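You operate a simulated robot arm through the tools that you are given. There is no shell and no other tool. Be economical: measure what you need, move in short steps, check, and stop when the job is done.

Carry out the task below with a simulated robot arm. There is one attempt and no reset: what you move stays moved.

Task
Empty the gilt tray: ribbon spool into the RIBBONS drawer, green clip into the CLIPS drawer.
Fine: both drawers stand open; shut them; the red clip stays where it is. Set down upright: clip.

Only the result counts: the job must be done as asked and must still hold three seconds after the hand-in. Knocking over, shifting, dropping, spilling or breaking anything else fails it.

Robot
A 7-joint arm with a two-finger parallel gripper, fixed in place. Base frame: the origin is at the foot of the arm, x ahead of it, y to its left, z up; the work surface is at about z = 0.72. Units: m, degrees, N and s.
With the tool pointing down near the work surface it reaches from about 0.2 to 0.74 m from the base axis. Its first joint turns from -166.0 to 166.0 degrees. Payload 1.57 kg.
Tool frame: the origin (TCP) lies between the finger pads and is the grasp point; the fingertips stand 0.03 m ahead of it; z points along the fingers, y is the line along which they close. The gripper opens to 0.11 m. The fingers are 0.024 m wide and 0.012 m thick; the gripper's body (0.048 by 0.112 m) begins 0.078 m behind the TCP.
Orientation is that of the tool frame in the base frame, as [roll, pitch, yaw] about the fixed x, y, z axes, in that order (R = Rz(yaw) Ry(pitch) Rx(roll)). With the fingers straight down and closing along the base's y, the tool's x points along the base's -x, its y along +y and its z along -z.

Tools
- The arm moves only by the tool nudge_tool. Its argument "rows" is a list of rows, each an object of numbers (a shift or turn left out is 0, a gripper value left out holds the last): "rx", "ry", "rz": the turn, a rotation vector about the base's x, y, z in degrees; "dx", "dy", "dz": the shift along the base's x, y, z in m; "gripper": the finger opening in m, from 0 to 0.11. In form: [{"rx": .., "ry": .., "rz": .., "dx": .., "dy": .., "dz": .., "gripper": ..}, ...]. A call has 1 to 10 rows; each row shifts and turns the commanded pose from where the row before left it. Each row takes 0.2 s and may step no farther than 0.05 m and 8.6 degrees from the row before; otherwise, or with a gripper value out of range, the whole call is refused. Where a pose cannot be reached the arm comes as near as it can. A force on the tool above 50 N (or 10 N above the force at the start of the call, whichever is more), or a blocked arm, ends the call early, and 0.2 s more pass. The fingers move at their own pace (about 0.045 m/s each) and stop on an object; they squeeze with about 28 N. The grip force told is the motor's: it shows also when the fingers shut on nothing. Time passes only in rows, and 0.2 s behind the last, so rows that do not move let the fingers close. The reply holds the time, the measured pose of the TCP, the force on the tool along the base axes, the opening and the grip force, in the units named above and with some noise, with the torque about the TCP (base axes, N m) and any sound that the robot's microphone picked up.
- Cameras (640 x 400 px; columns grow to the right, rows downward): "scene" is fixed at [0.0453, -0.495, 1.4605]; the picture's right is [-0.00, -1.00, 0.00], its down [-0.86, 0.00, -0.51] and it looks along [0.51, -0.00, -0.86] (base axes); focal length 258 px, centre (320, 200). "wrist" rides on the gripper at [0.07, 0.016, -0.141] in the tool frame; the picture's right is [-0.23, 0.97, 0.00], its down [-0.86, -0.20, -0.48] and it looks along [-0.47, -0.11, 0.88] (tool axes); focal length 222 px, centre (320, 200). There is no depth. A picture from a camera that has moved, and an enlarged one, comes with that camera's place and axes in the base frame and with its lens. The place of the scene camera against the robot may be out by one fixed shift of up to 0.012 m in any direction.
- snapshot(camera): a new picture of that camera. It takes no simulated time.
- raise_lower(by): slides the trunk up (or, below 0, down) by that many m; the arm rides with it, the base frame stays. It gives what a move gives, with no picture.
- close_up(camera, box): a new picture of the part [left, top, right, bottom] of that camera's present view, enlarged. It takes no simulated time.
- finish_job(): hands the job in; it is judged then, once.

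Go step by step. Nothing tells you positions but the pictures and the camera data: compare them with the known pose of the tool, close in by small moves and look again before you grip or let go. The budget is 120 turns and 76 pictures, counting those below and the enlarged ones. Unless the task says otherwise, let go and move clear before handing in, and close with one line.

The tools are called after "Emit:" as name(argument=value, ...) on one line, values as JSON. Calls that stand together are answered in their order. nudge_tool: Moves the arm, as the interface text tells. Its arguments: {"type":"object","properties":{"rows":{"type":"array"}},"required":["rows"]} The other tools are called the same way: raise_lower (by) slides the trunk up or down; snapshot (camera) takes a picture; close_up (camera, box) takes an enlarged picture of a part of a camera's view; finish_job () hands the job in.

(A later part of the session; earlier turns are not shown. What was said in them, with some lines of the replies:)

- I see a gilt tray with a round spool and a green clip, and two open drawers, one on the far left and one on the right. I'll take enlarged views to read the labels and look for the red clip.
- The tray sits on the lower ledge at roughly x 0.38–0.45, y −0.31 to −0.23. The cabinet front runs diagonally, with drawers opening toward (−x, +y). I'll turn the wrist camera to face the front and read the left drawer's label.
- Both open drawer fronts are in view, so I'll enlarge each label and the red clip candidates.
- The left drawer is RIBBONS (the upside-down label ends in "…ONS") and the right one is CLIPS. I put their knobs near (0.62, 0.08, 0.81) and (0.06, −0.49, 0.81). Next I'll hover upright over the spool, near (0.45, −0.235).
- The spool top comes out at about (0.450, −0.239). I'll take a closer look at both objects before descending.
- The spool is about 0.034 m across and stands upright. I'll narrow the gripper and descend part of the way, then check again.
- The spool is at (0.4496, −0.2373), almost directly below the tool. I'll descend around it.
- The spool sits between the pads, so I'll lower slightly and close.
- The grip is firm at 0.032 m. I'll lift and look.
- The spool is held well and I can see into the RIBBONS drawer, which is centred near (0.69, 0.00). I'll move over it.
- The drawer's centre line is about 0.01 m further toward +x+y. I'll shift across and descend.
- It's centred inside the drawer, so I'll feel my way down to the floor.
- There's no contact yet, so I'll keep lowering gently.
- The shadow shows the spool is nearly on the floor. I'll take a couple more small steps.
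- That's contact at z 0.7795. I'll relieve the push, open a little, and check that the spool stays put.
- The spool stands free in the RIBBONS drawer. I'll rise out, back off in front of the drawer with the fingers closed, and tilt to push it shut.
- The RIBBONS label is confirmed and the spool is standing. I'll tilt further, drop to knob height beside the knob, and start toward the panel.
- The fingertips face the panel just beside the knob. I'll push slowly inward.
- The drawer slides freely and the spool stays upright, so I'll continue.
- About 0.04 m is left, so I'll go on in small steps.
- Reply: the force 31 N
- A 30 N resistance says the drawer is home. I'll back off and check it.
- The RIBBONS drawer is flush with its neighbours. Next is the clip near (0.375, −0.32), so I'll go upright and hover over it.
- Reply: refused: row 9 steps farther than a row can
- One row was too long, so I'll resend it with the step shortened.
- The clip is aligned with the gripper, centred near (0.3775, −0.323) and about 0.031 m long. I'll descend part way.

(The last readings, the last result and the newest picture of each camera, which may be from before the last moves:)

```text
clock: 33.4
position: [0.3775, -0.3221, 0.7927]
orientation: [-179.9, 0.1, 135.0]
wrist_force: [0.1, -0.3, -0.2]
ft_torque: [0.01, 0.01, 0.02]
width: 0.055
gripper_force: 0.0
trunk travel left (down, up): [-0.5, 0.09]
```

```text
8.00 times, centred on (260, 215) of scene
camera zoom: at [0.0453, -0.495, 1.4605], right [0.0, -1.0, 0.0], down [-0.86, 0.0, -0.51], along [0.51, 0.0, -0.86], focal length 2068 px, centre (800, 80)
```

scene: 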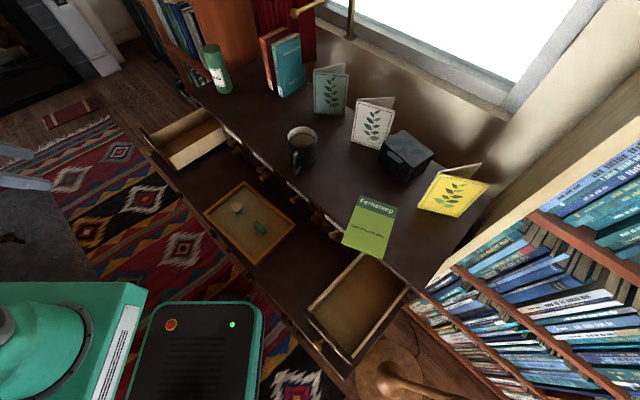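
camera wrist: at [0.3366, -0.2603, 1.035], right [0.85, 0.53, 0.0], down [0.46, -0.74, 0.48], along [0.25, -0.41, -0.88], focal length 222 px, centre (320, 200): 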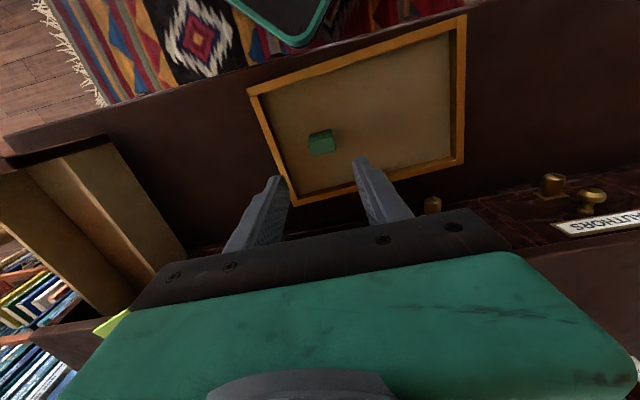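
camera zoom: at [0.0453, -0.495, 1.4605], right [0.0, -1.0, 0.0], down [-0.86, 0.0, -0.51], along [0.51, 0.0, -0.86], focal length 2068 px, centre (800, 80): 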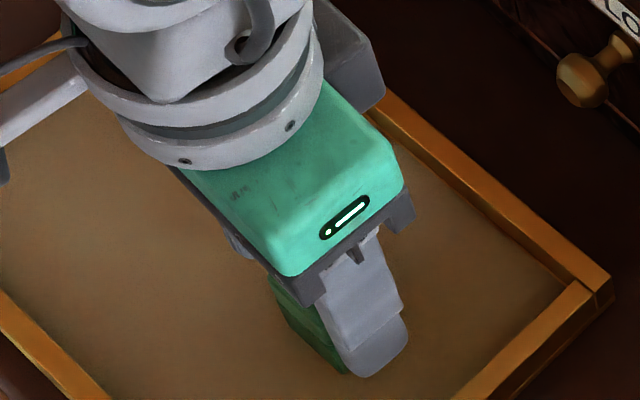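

The clip centre is about (0.379, −0.325). I'll make a small correction, descend and close.

Emit:
nudge_tool(rows=[{"dx": 0.0015, "dy": -0.0025, "dz": -0.012}, {"dz": -0.012}, {"dz": -0.006}, {}])

Emit:
close_up(camera="wrist", box=[220, 100, 420, 240])

```text
clock: 34.4
position: [0.3789, -0.3263, 0.764]
orientation: [-179.9, 0.2, 135.1]
wrist_force: [-0.1, -0.2, 0.8]
ft_torque: [-0.01, 0.01, -0.01]
width: 0.0547
gripper_force: 0.1
trunk travel left (down, up): [-0.5, 0.09]
```

```text
2.86 times, centred on (320, 170) of wrist
camera zoom: at [0.3397, -0.2657, 0.9045], right [0.85, 0.53, 0.0], down [0.46, -0.74, 0.48], along [0.25, -0.41, -0.88], focal length 635 px, centre (320, 286)
```

zoom: 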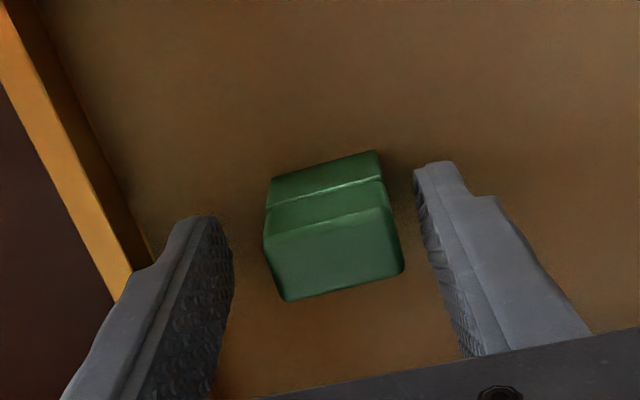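

The clip is squarely between the pads. I'll close now.

Emit:
nudge_tool(rows=[{"dz": -0.002}, {"gripper": 0.02}, {}, {}, {}])

Emit:
close_up(camera="wrist", box=[220, 100, 420, 240])

```text
clock: 35.6
position: [0.3794, -0.3257, 0.762]
orientation: [-180.0, 0.1, 135.0]
wrist_force: [0.0, -0.2, -0.2]
ft_torque: [0.0, 0.0, 0.02]
width: 0.0311
gripper_force: 28.2
trunk travel left (down, up): [-0.5, 0.09]
```

```text
2.86 times, centred on (320, 170) of wrist
camera zoom: at [0.3399, -0.2658, 0.9025], right [0.85, 0.53, 0.0], down [0.46, -0.74, 0.48], along [0.25, -0.41, -0.88], focal length 635 px, centre (320, 286)
```

zoom: 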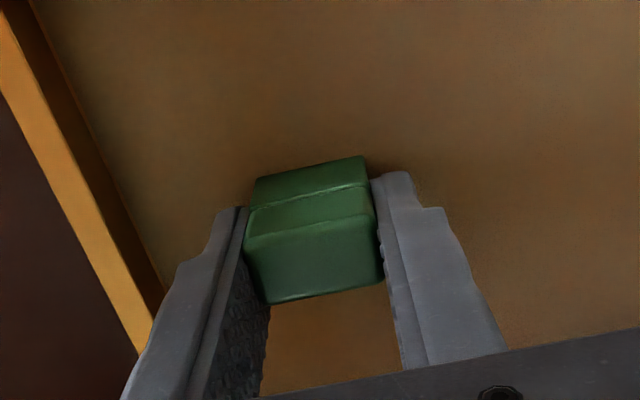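

The clip is gripped upright. I'll lift and carry it to above the CLIPS drawer, near (0.126, −0.553).

Emit:
nudge_tool(rows=[{"dz": 0.03}, {"dz": 0.045}, {"dz": 0.045}, {"dz": 0.045}, {"dz": 0.02}, {"dx": -0.032, "dy": -0.0285}, {"dx": -0.032, "dy": -0.0285}, {"dx": -0.032, "dy": -0.0285}, {"dx": -0.032, "dy": -0.0285}, {}])

Emit:
snapshot(camera="wrist")

```text
clock: 37.8
position: [0.251, -0.4402, 0.9475]
orientation: [-180.0, 0.1, 135.1]
wrist_force: [-0.1, 0.2, 0.7]
ft_torque: [0.02, 0.0, 0.0]
width: 0.031
gripper_force: 27.9
trunk travel left (down, up): [-0.5, 0.09]
```

```text
31 pictures are left
camera wrist: at [0.2111, -0.38, 1.088], right [0.85, 0.53, 0.0], down [0.46, -0.74, 0.48], along [0.25, -0.41, -0.88], focal length 222 px, centre (320, 200)
```

wrist: 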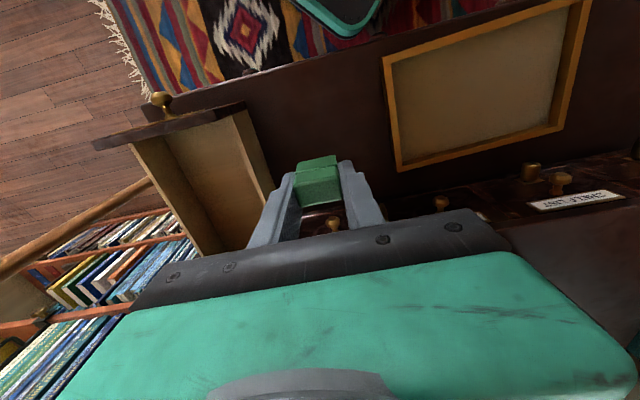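

Emit:
nudge_tool(rows=[{"dx": -0.031, "dy": -0.028}, {"dx": -0.031, "dy": -0.028}, {"dx": -0.031, "dy": -0.028}, {"dx": -0.0305, "dy": -0.028}, {}])

Emit:
snapshot(camera="wrist")

```text
clock: 39.0
position: [0.1261, -0.5518, 0.9451]
orientation: [180.0, 0.1, 135.1]
wrist_force: [0.2, 0.6, 0.6]
ft_torque: [0.0, -0.04, -0.02]
width: 0.0309
gripper_force: 28.2
trunk travel left (down, up): [-0.5, 0.09]
```

```text
30 pictures are left
camera wrist: at [0.087, -0.4917, 1.0869], right [0.85, 0.53, 0.0], down [0.46, -0.74, 0.48], along [0.25, -0.41, -0.88], focal length 222 px, centre (320, 200)
```

wrist: 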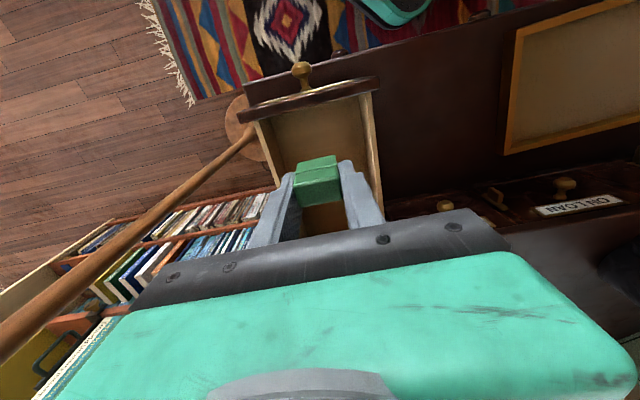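

I'm centred over the CLIPS drawer. I'll shift slightly inward and descend.

Emit:
nudge_tool(rows=[{"dx": 0.006, "dy": -0.006}, {"dz": -0.04}, {"dz": -0.04}, {"dz": -0.03}, {"dz": -0.02}, {}])

Emit:
snapshot(camera="wrist")

Emit:
close_up(camera="scene", box=[280, 250, 440, 350])

```text
clock: 40.4
position: [0.1338, -0.5595, 0.8166]
orientation: [179.9, 0.1, 135.0]
wrist_force: [0.4, -0.3, -0.3]
ft_torque: [0.0, -0.01, 0.0]
width: 0.0311
gripper_force: 27.6
trunk travel left (down, up): [-0.5, 0.09]
```

```text
29 pictures are left
camera wrist: at [0.0937, -0.4983, 0.9569], right [0.85, 0.53, 0.0], down [0.46, -0.74, 0.48], along [0.25, -0.41, -0.88], focal length 222 px, centre (320, 200)
```

wrist: 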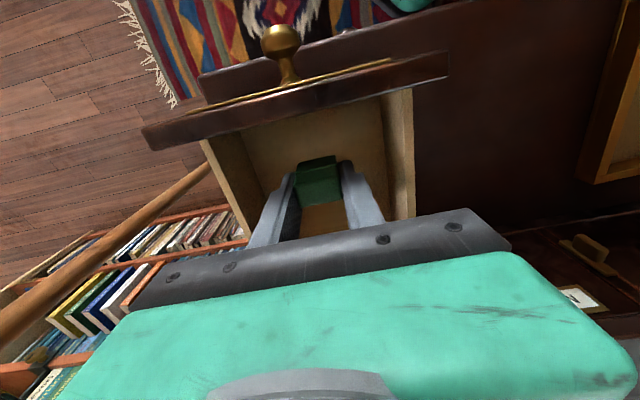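

```text
4.00 times, centred on (360, 300) of scene
camera zoom: at [0.0453, -0.495, 1.4605], right [0.0, -1.0, 0.0], down [-0.86, 0.0, -0.51], along [0.51, 0.0, -0.86], focal length 1034 px, centre (160, -200)
```

zoom: 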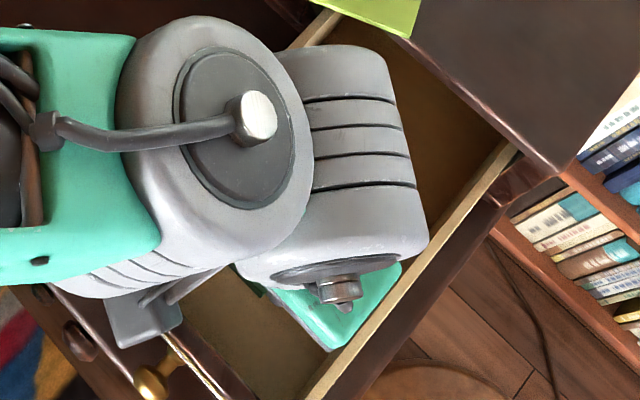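

It's well centred, so I'll lower to just above the floor.

Emit:
nudge_tool(rows=[{"dz": -0.01}, {"dz": -0.01}, {"dz": -0.008}, {}])

Emit:
nudge_tool(rows=[{"dz": -0.003}, {}, {"dz": -0.002}, {}, {"dz": -0.002}, {}])

```text
clock: 41.4
position: [0.133, -0.5586, 0.7877]
orientation: [179.9, 0.1, 134.9]
wrist_force: [-0.1, 0.2, 0.1]
ft_torque: [-0.01, -0.02, -0.03]
width: 0.031
gripper_force: 27.8
trunk travel left (down, up): [-0.5, 0.09]
```

```text
clock: 42.8
position: [0.1343, -0.5587, 0.7819]
orientation: [179.9, 0.0, 135.1]
wrist_force: [0.9, 0.2, 1.7]
ft_torque: [0.04, -0.01, -0.01]
width: 0.031
gripper_force: 28.2
trunk travel left (down, up): [-0.5, 0.09]
```

Emit:
nudge_tool(rows=[{"dz": -0.0015}, {}])

Emit:
close_up(camera="wrist", box=[220, 100, 420, 240])

```text
clock: 43.4
position: [0.1332, -0.5602, 0.7814]
orientation: [-179.8, 0.2, 135.1]
wrist_force: [0.5, 1.3, 11.8]
ft_torque: [0.09, -0.03, -0.01]
width: 0.0309
gripper_force: 27.9
trunk travel left (down, up): [-0.5, 0.09]
```

```text
2.86 times, centred on (320, 170) of wrist
camera zoom: at [0.0944, -0.4981, 0.9221], right [0.85, 0.53, 0.0], down [0.46, -0.74, 0.48], along [0.25, -0.41, -0.88], focal length 635 px, centre (320, 286)
```

zoom: 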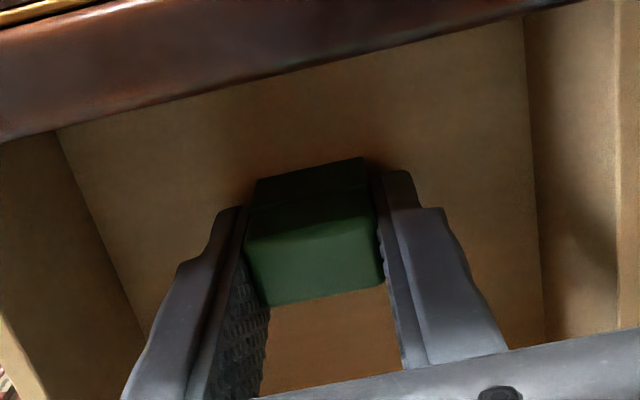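

The clip is on the floor with 12 N contact, upright. I'll relieve the push slightly and release.

Emit:
nudge_tool(rows=[{"dz": 0.0015}, {"gripper": 0.038}, {"gripper": 0.055}, {}, {"dz": 0.015}, {}])

Emit:
close_up(camera="wrist", box=[220, 100, 420, 240])

```text
clock: 44.8
position: [0.1347, -0.5602, 0.7959]
orientation: [-180.0, 0.1, 135.0]
wrist_force: [0.1, -0.2, -0.2]
ft_torque: [-0.01, 0.0, -0.03]
width: 0.0549
gripper_force: 0.0
trunk travel left (down, up): [-0.5, 0.09]
```

```text
2.86 times, centred on (320, 170) of wrist
camera zoom: at [0.0947, -0.4983, 0.9371], right [0.85, 0.53, 0.0], down [0.46, -0.74, 0.48], along [0.25, -0.41, -0.88], focal length 635 px, centre (320, 286)
```

zoom: 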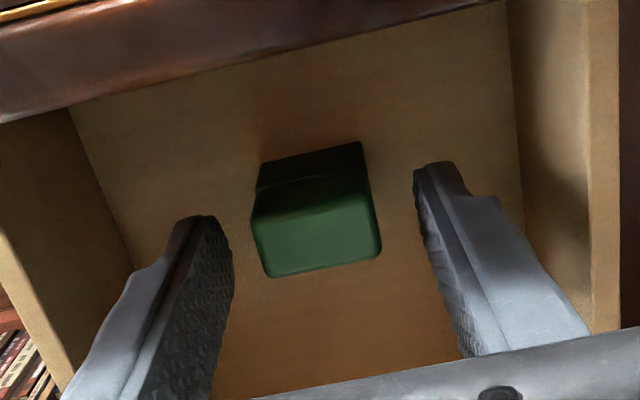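

The clip stands upright and free in the CLIPS drawer. I'll rise, back out in front of the panel, and tilt for the push on the side away from the overhanging booklet.

Emit:
nudge_tool(rows=[{"dz": 0.045}, {"dz": 0.045}, {"dz": 0.045, "gripper": 0.0}, {"dx": -0.036, "dy": 0.021, "rx": -4, "ry": -4}, {"dx": -0.035, "dy": 0.021, "rx": -4, "ry": -4}, {"dx": -0.035, "dy": 0.021, "rx": -4, "ry": -4}, {"dx": -0.035, "dy": 0.021, "rx": -4, "ry": -4}, {"rx": -5, "ry": -5}, {"rx": -5, "ry": -5}, {}])

Emit:
snapshot(camera="wrist")

Emit:
snapshot(camera="scene")

```text
clock: 47.0
position: [-0.0073, -0.4745, 0.9321]
orientation: [-180.0, 37.0, 135.2]
wrist_force: [-0.1, -0.6, -0.6]
ft_torque: [0.02, -0.01, -0.02]
width: 0.0
gripper_force: 21.3
trunk travel left (down, up): [-0.5, 0.09]
```

```text
25 pictures are left
camera wrist: at [-0.0966, -0.3643, 1.0024], right [0.82, 0.56, 0.14], down [0.14, -0.42, 0.9], along [0.56, -0.71, -0.42], focal length 222 px, centre (320, 200)
```

wrist: 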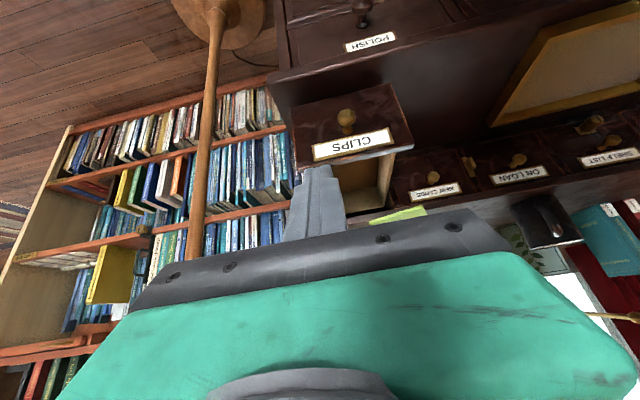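

```text
24 pictures are left
```

scene: 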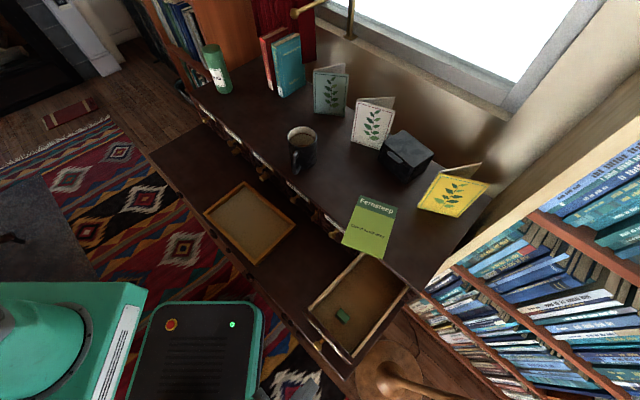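

The picture matches the first push, and the clip is still standing. I'll tilt further, lower beside the knob, and approach.

Emit:
nudge_tool(rows=[{"rx": -4, "ry": -4, "dz": -0.03}, {"rx": -4, "ry": -4, "dz": -0.03}, {"rx": -4, "ry": -4, "dz": -0.03}, {"dz": -0.023}, {"dx": 0.0141, "dy": -0.0141}, {"dx": 0.0141, "dy": -0.0141}, {}])

Emit:
snapshot(camera="wrist")

```text
clock: 48.6
position: [0.0208, -0.5031, 0.8177]
orientation: [180.0, 53.8, 134.9]
wrist_force: [-1.2, 0.7, 0.5]
ft_torque: [0.0, 0.03, 0.0]
width: 0.0
gripper_force: 21.3
trunk travel left (down, up): [-0.5, 0.09]
```

```text
23 pictures are left
camera wrist: at [-0.0783, -0.382, 0.8449], right [0.78, 0.59, 0.18], down [-0.06, -0.22, 0.97], along [0.62, -0.77, -0.14], focal length 222 px, centre (320, 200)
```

wrist: 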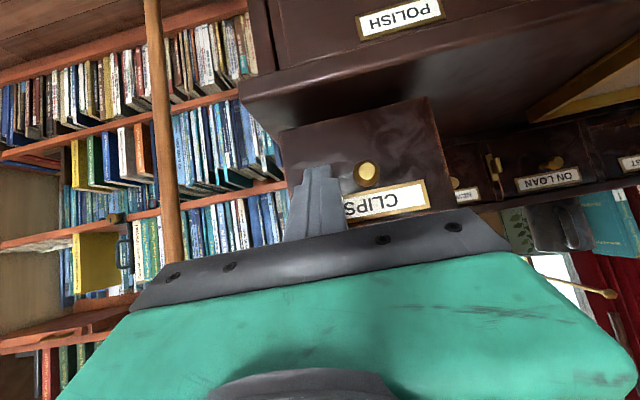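

I'm in place beside the knob. I'll push very gently because the clip is narrow in this direction.

Emit:
nudge_tool(rows=[{"dx": 0.004, "dy": -0.004}, {"dx": 0.004, "dy": -0.004}, {"dx": 0.004, "dy": -0.004}, {"dx": 0.005, "dy": -0.005}, {"dx": 0.006, "dy": -0.006}, {"dx": 0.007, "dy": -0.007}, {"dx": 0.007, "dy": -0.007}, {"dx": 0.006, "dy": -0.006}, {"dx": 0.004, "dy": -0.004}, {}])

Emit:
close_up(camera="scene", box=[280, 240, 440, 340])

```text
clock: 50.8
position: [0.0676, -0.5485, 0.8186]
orientation: [180.0, 53.8, 135.1]
wrist_force: [-0.9, 0.2, -0.4]
ft_torque: [-0.03, 0.0, 0.01]
width: 0.0002
gripper_force: 21.4
trunk travel left (down, up): [-0.5, 0.09]
```

```text
4.00 times, centred on (360, 290) of scene
camera zoom: at [0.0453, -0.495, 1.4605], right [0.0, -1.0, 0.0], down [-0.86, 0.0, -0.51], along [0.51, 0.0, -0.86], focal length 1034 px, centre (160, -160)
```

zoom: 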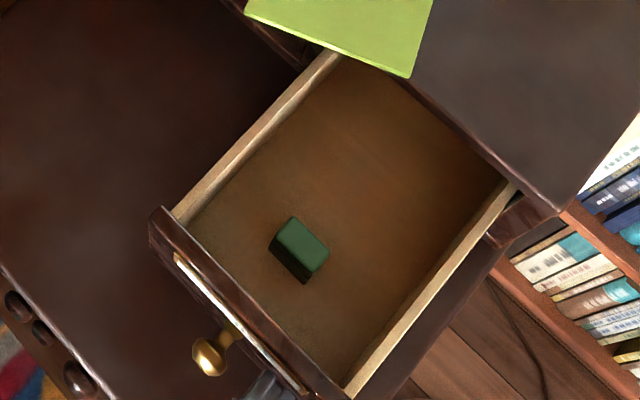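

The drawer is sliding and the clip is still upright, so I'll continue gently.

Emit:
nudge_tool(rows=[{"dx": 0.005, "dy": -0.005}, {"dx": 0.007, "dy": -0.007}, {"dx": 0.008, "dy": -0.008}, {"dx": 0.008, "dy": -0.008}, {"dx": 0.008, "dy": -0.008}, {"dx": 0.008, "dy": -0.008}, {"dx": 0.008, "dy": -0.008}, {"dx": 0.007, "dy": -0.007}, {"dx": 0.005, "dy": -0.005}, {}])

Emit:
close_up(camera="scene", box=[280, 220, 440, 320])

```text
clock: 53.0
position: [0.1317, -0.6141, 0.8183]
orientation: [-179.9, 53.9, 135.1]
wrist_force: [0.8, 0.1, 0.3]
ft_torque: [0.02, 0.01, 0.01]
width: 0.0
gripper_force: 21.2
trunk travel left (down, up): [-0.5, 0.09]
```

```text
4.00 times, centred on (360, 270) of scene
camera zoom: at [0.0453, -0.495, 1.4605], right [0.0, -1.0, 0.0], down [-0.86, 0.0, -0.51], along [0.51, 0.0, -0.86], focal length 1034 px, centre (160, -80)
```

zoom: 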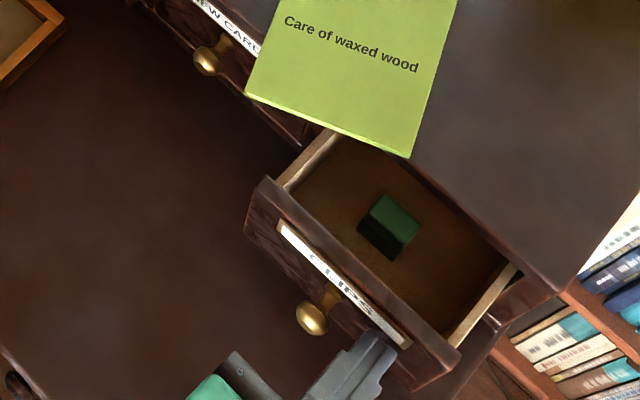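

All is well, with about 0.075 m remaining. I'll keep easing it in.

Emit:
nudge_tool(rows=[{"dx": 0.005, "dy": -0.005}, {"dx": 0.007, "dy": -0.007}, {"dx": 0.007, "dy": -0.007}, {"dx": 0.007, "dy": -0.007}, {"dx": 0.006, "dy": -0.006}, {"dx": 0.005, "dy": -0.005}, {"dx": 0.004, "dy": -0.004}, {"dx": 0.003, "dy": -0.003}, {}])

Emit:
close_up(camera="scene", box=[280, 210, 440, 310])

```text
clock: 55.0
position: [0.1764, -0.6575, 0.8171]
orientation: [-179.9, 53.9, 135.0]
wrist_force: [-0.5, -0.3, -0.1]
ft_torque: [0.0, 0.02, -0.01]
width: 0.0001
gripper_force: 21.6
trunk travel left (down, up): [-0.5, 0.09]
```

```text
4.00 times, centred on (360, 260) of scene
camera zoom: at [0.0453, -0.495, 1.4605], right [0.0, -1.0, 0.0], down [-0.86, 0.0, -0.51], along [0.51, 0.0, -0.86], focal length 1034 px, centre (160, -40)
```

zoom: 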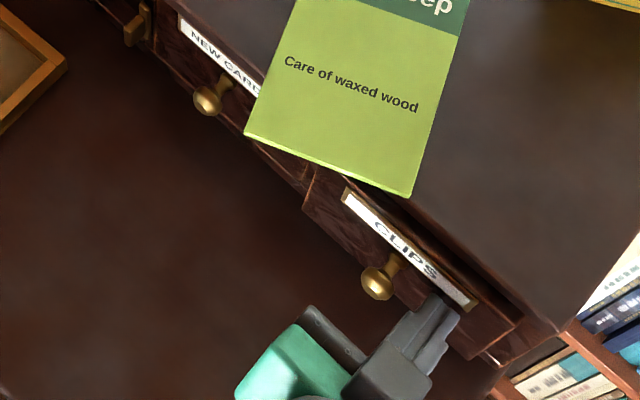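

It's nearly closed. I'll make the last small steps until it stops.

Emit:
nudge_tool(rows=[{"dx": 0.003, "dy": -0.003}, {"dx": 0.003, "dy": -0.003}, {"dx": 0.003, "dy": -0.003}, {"dx": 0.002, "dy": -0.002}, {"dx": 0.002, "dy": -0.002}, {}])

Emit:
close_up(camera="scene", box=[280, 210, 440, 310])

```text
clock: 56.4
position: [0.1858, -0.6687, 0.8184]
orientation: [179.8, 53.8, 134.8]
wrist_force: [-16.7, 27.1, 5.6]
ft_torque: [0.12, 0.0, 0.19]
width: 0.0001
gripper_force: 21.2
trunk travel left (down, up): [-0.5, 0.09]
```

```text
4.00 times, centred on (360, 260) of scene
camera zoom: at [0.0453, -0.495, 1.4605], right [0.0, -1.0, 0.0], down [-0.86, 0.0, -0.51], along [0.51, 0.0, -0.86], focal length 1034 px, centre (160, -40)
```

zoom: 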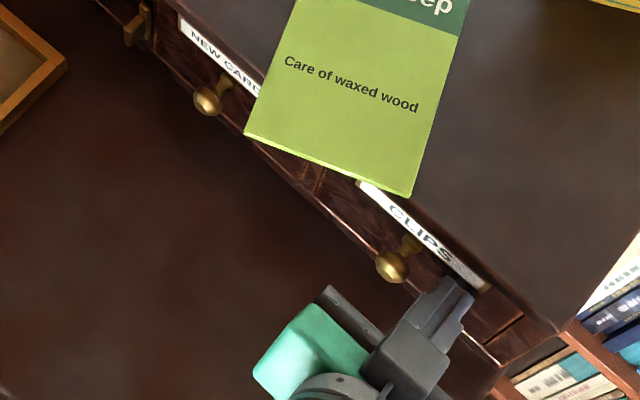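

The drawer hit its stop and looks flush. I'll back away and confirm from both cameras.

Emit:
nudge_tool(rows=[{"dx": -0.015, "dy": 0.015}, {"dx": -0.03, "dy": 0.03}, {"dx": -0.03, "dy": 0.03}, {"dx": -0.03, "dy": 0.03}, {"dz": 0.04, "rx": 4, "ry": 4}, {"dz": 0.04, "rx": 4, "ry": 4}, {"dz": 0.04, "rx": 4, "ry": 4}, {}])

Emit:
snapshot(camera="wrist")

Emit:
snapshot(camera="scene")

Emit:
close_up(camera="scene", box=[280, 210, 440, 310])

```text
clock: 58.2
position: [0.0844, -0.5659, 0.9391]
orientation: [-180.0, 36.9, 135.0]
wrist_force: [-0.7, 0.5, 1.1]
ft_torque: [0.03, 0.02, 0.02]
width: 0.0
gripper_force: 21.1
trunk travel left (down, up): [-0.5, 0.09]
```

```text
18 pictures are left
camera wrist: at [-0.0044, -0.4552, 1.0101], right [0.82, 0.56, 0.14], down [0.14, -0.42, 0.9], along [0.56, -0.71, -0.42], focal length 222 px, centre (320, 200)
```

wrist: 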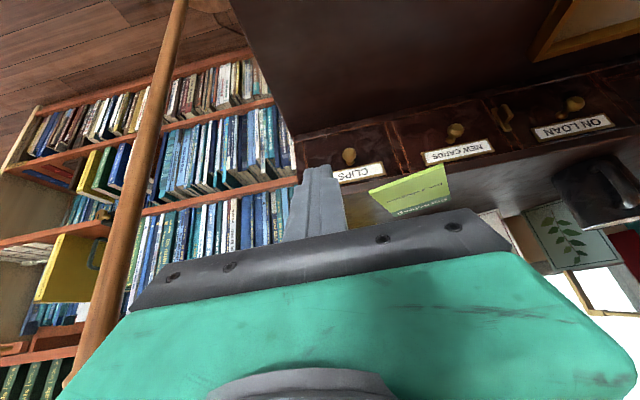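

```text
17 pictures are left
```

scene: 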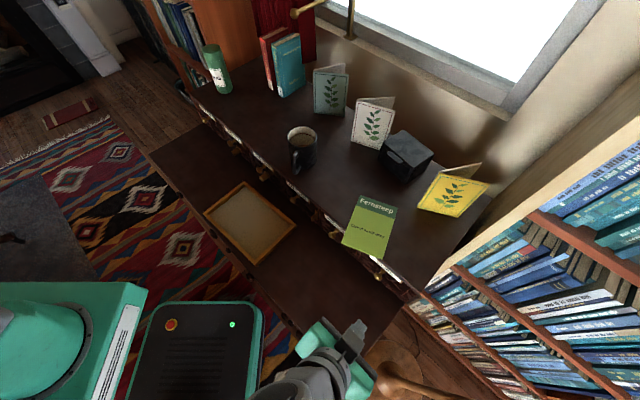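

```text
4.00 times, centred on (360, 260) of scene
camera zoom: at [0.0453, -0.495, 1.4605], right [0.0, -1.0, 0.0], down [-0.86, 0.0, -0.51], along [0.51, 0.0, -0.86], focal length 1034 px, centre (160, -40)
```

zoom: 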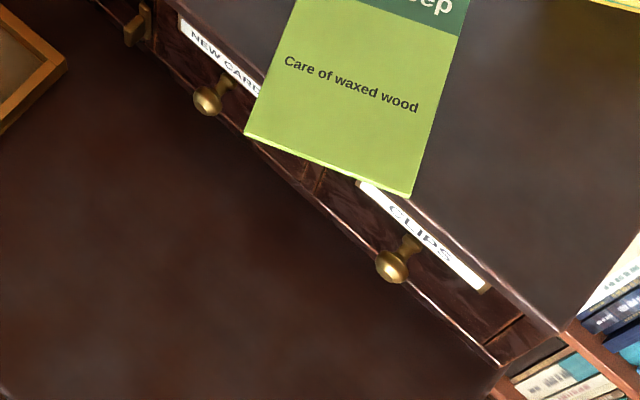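

The tray is empty, both drawers are flush, the booklet and other items haven't moved, and the arm is clear. I never saw the red clip, and I disturbed nothing else. Handing in.

Emit:
finish_job()

```text
The job is handed in.
```

The spool is in the RIBBONS drawer and the green clip is in the CLIPS drawer, last seen upright just before it closed. Both drawers are shut, and nothing else in view moved; the red clip never came into view.
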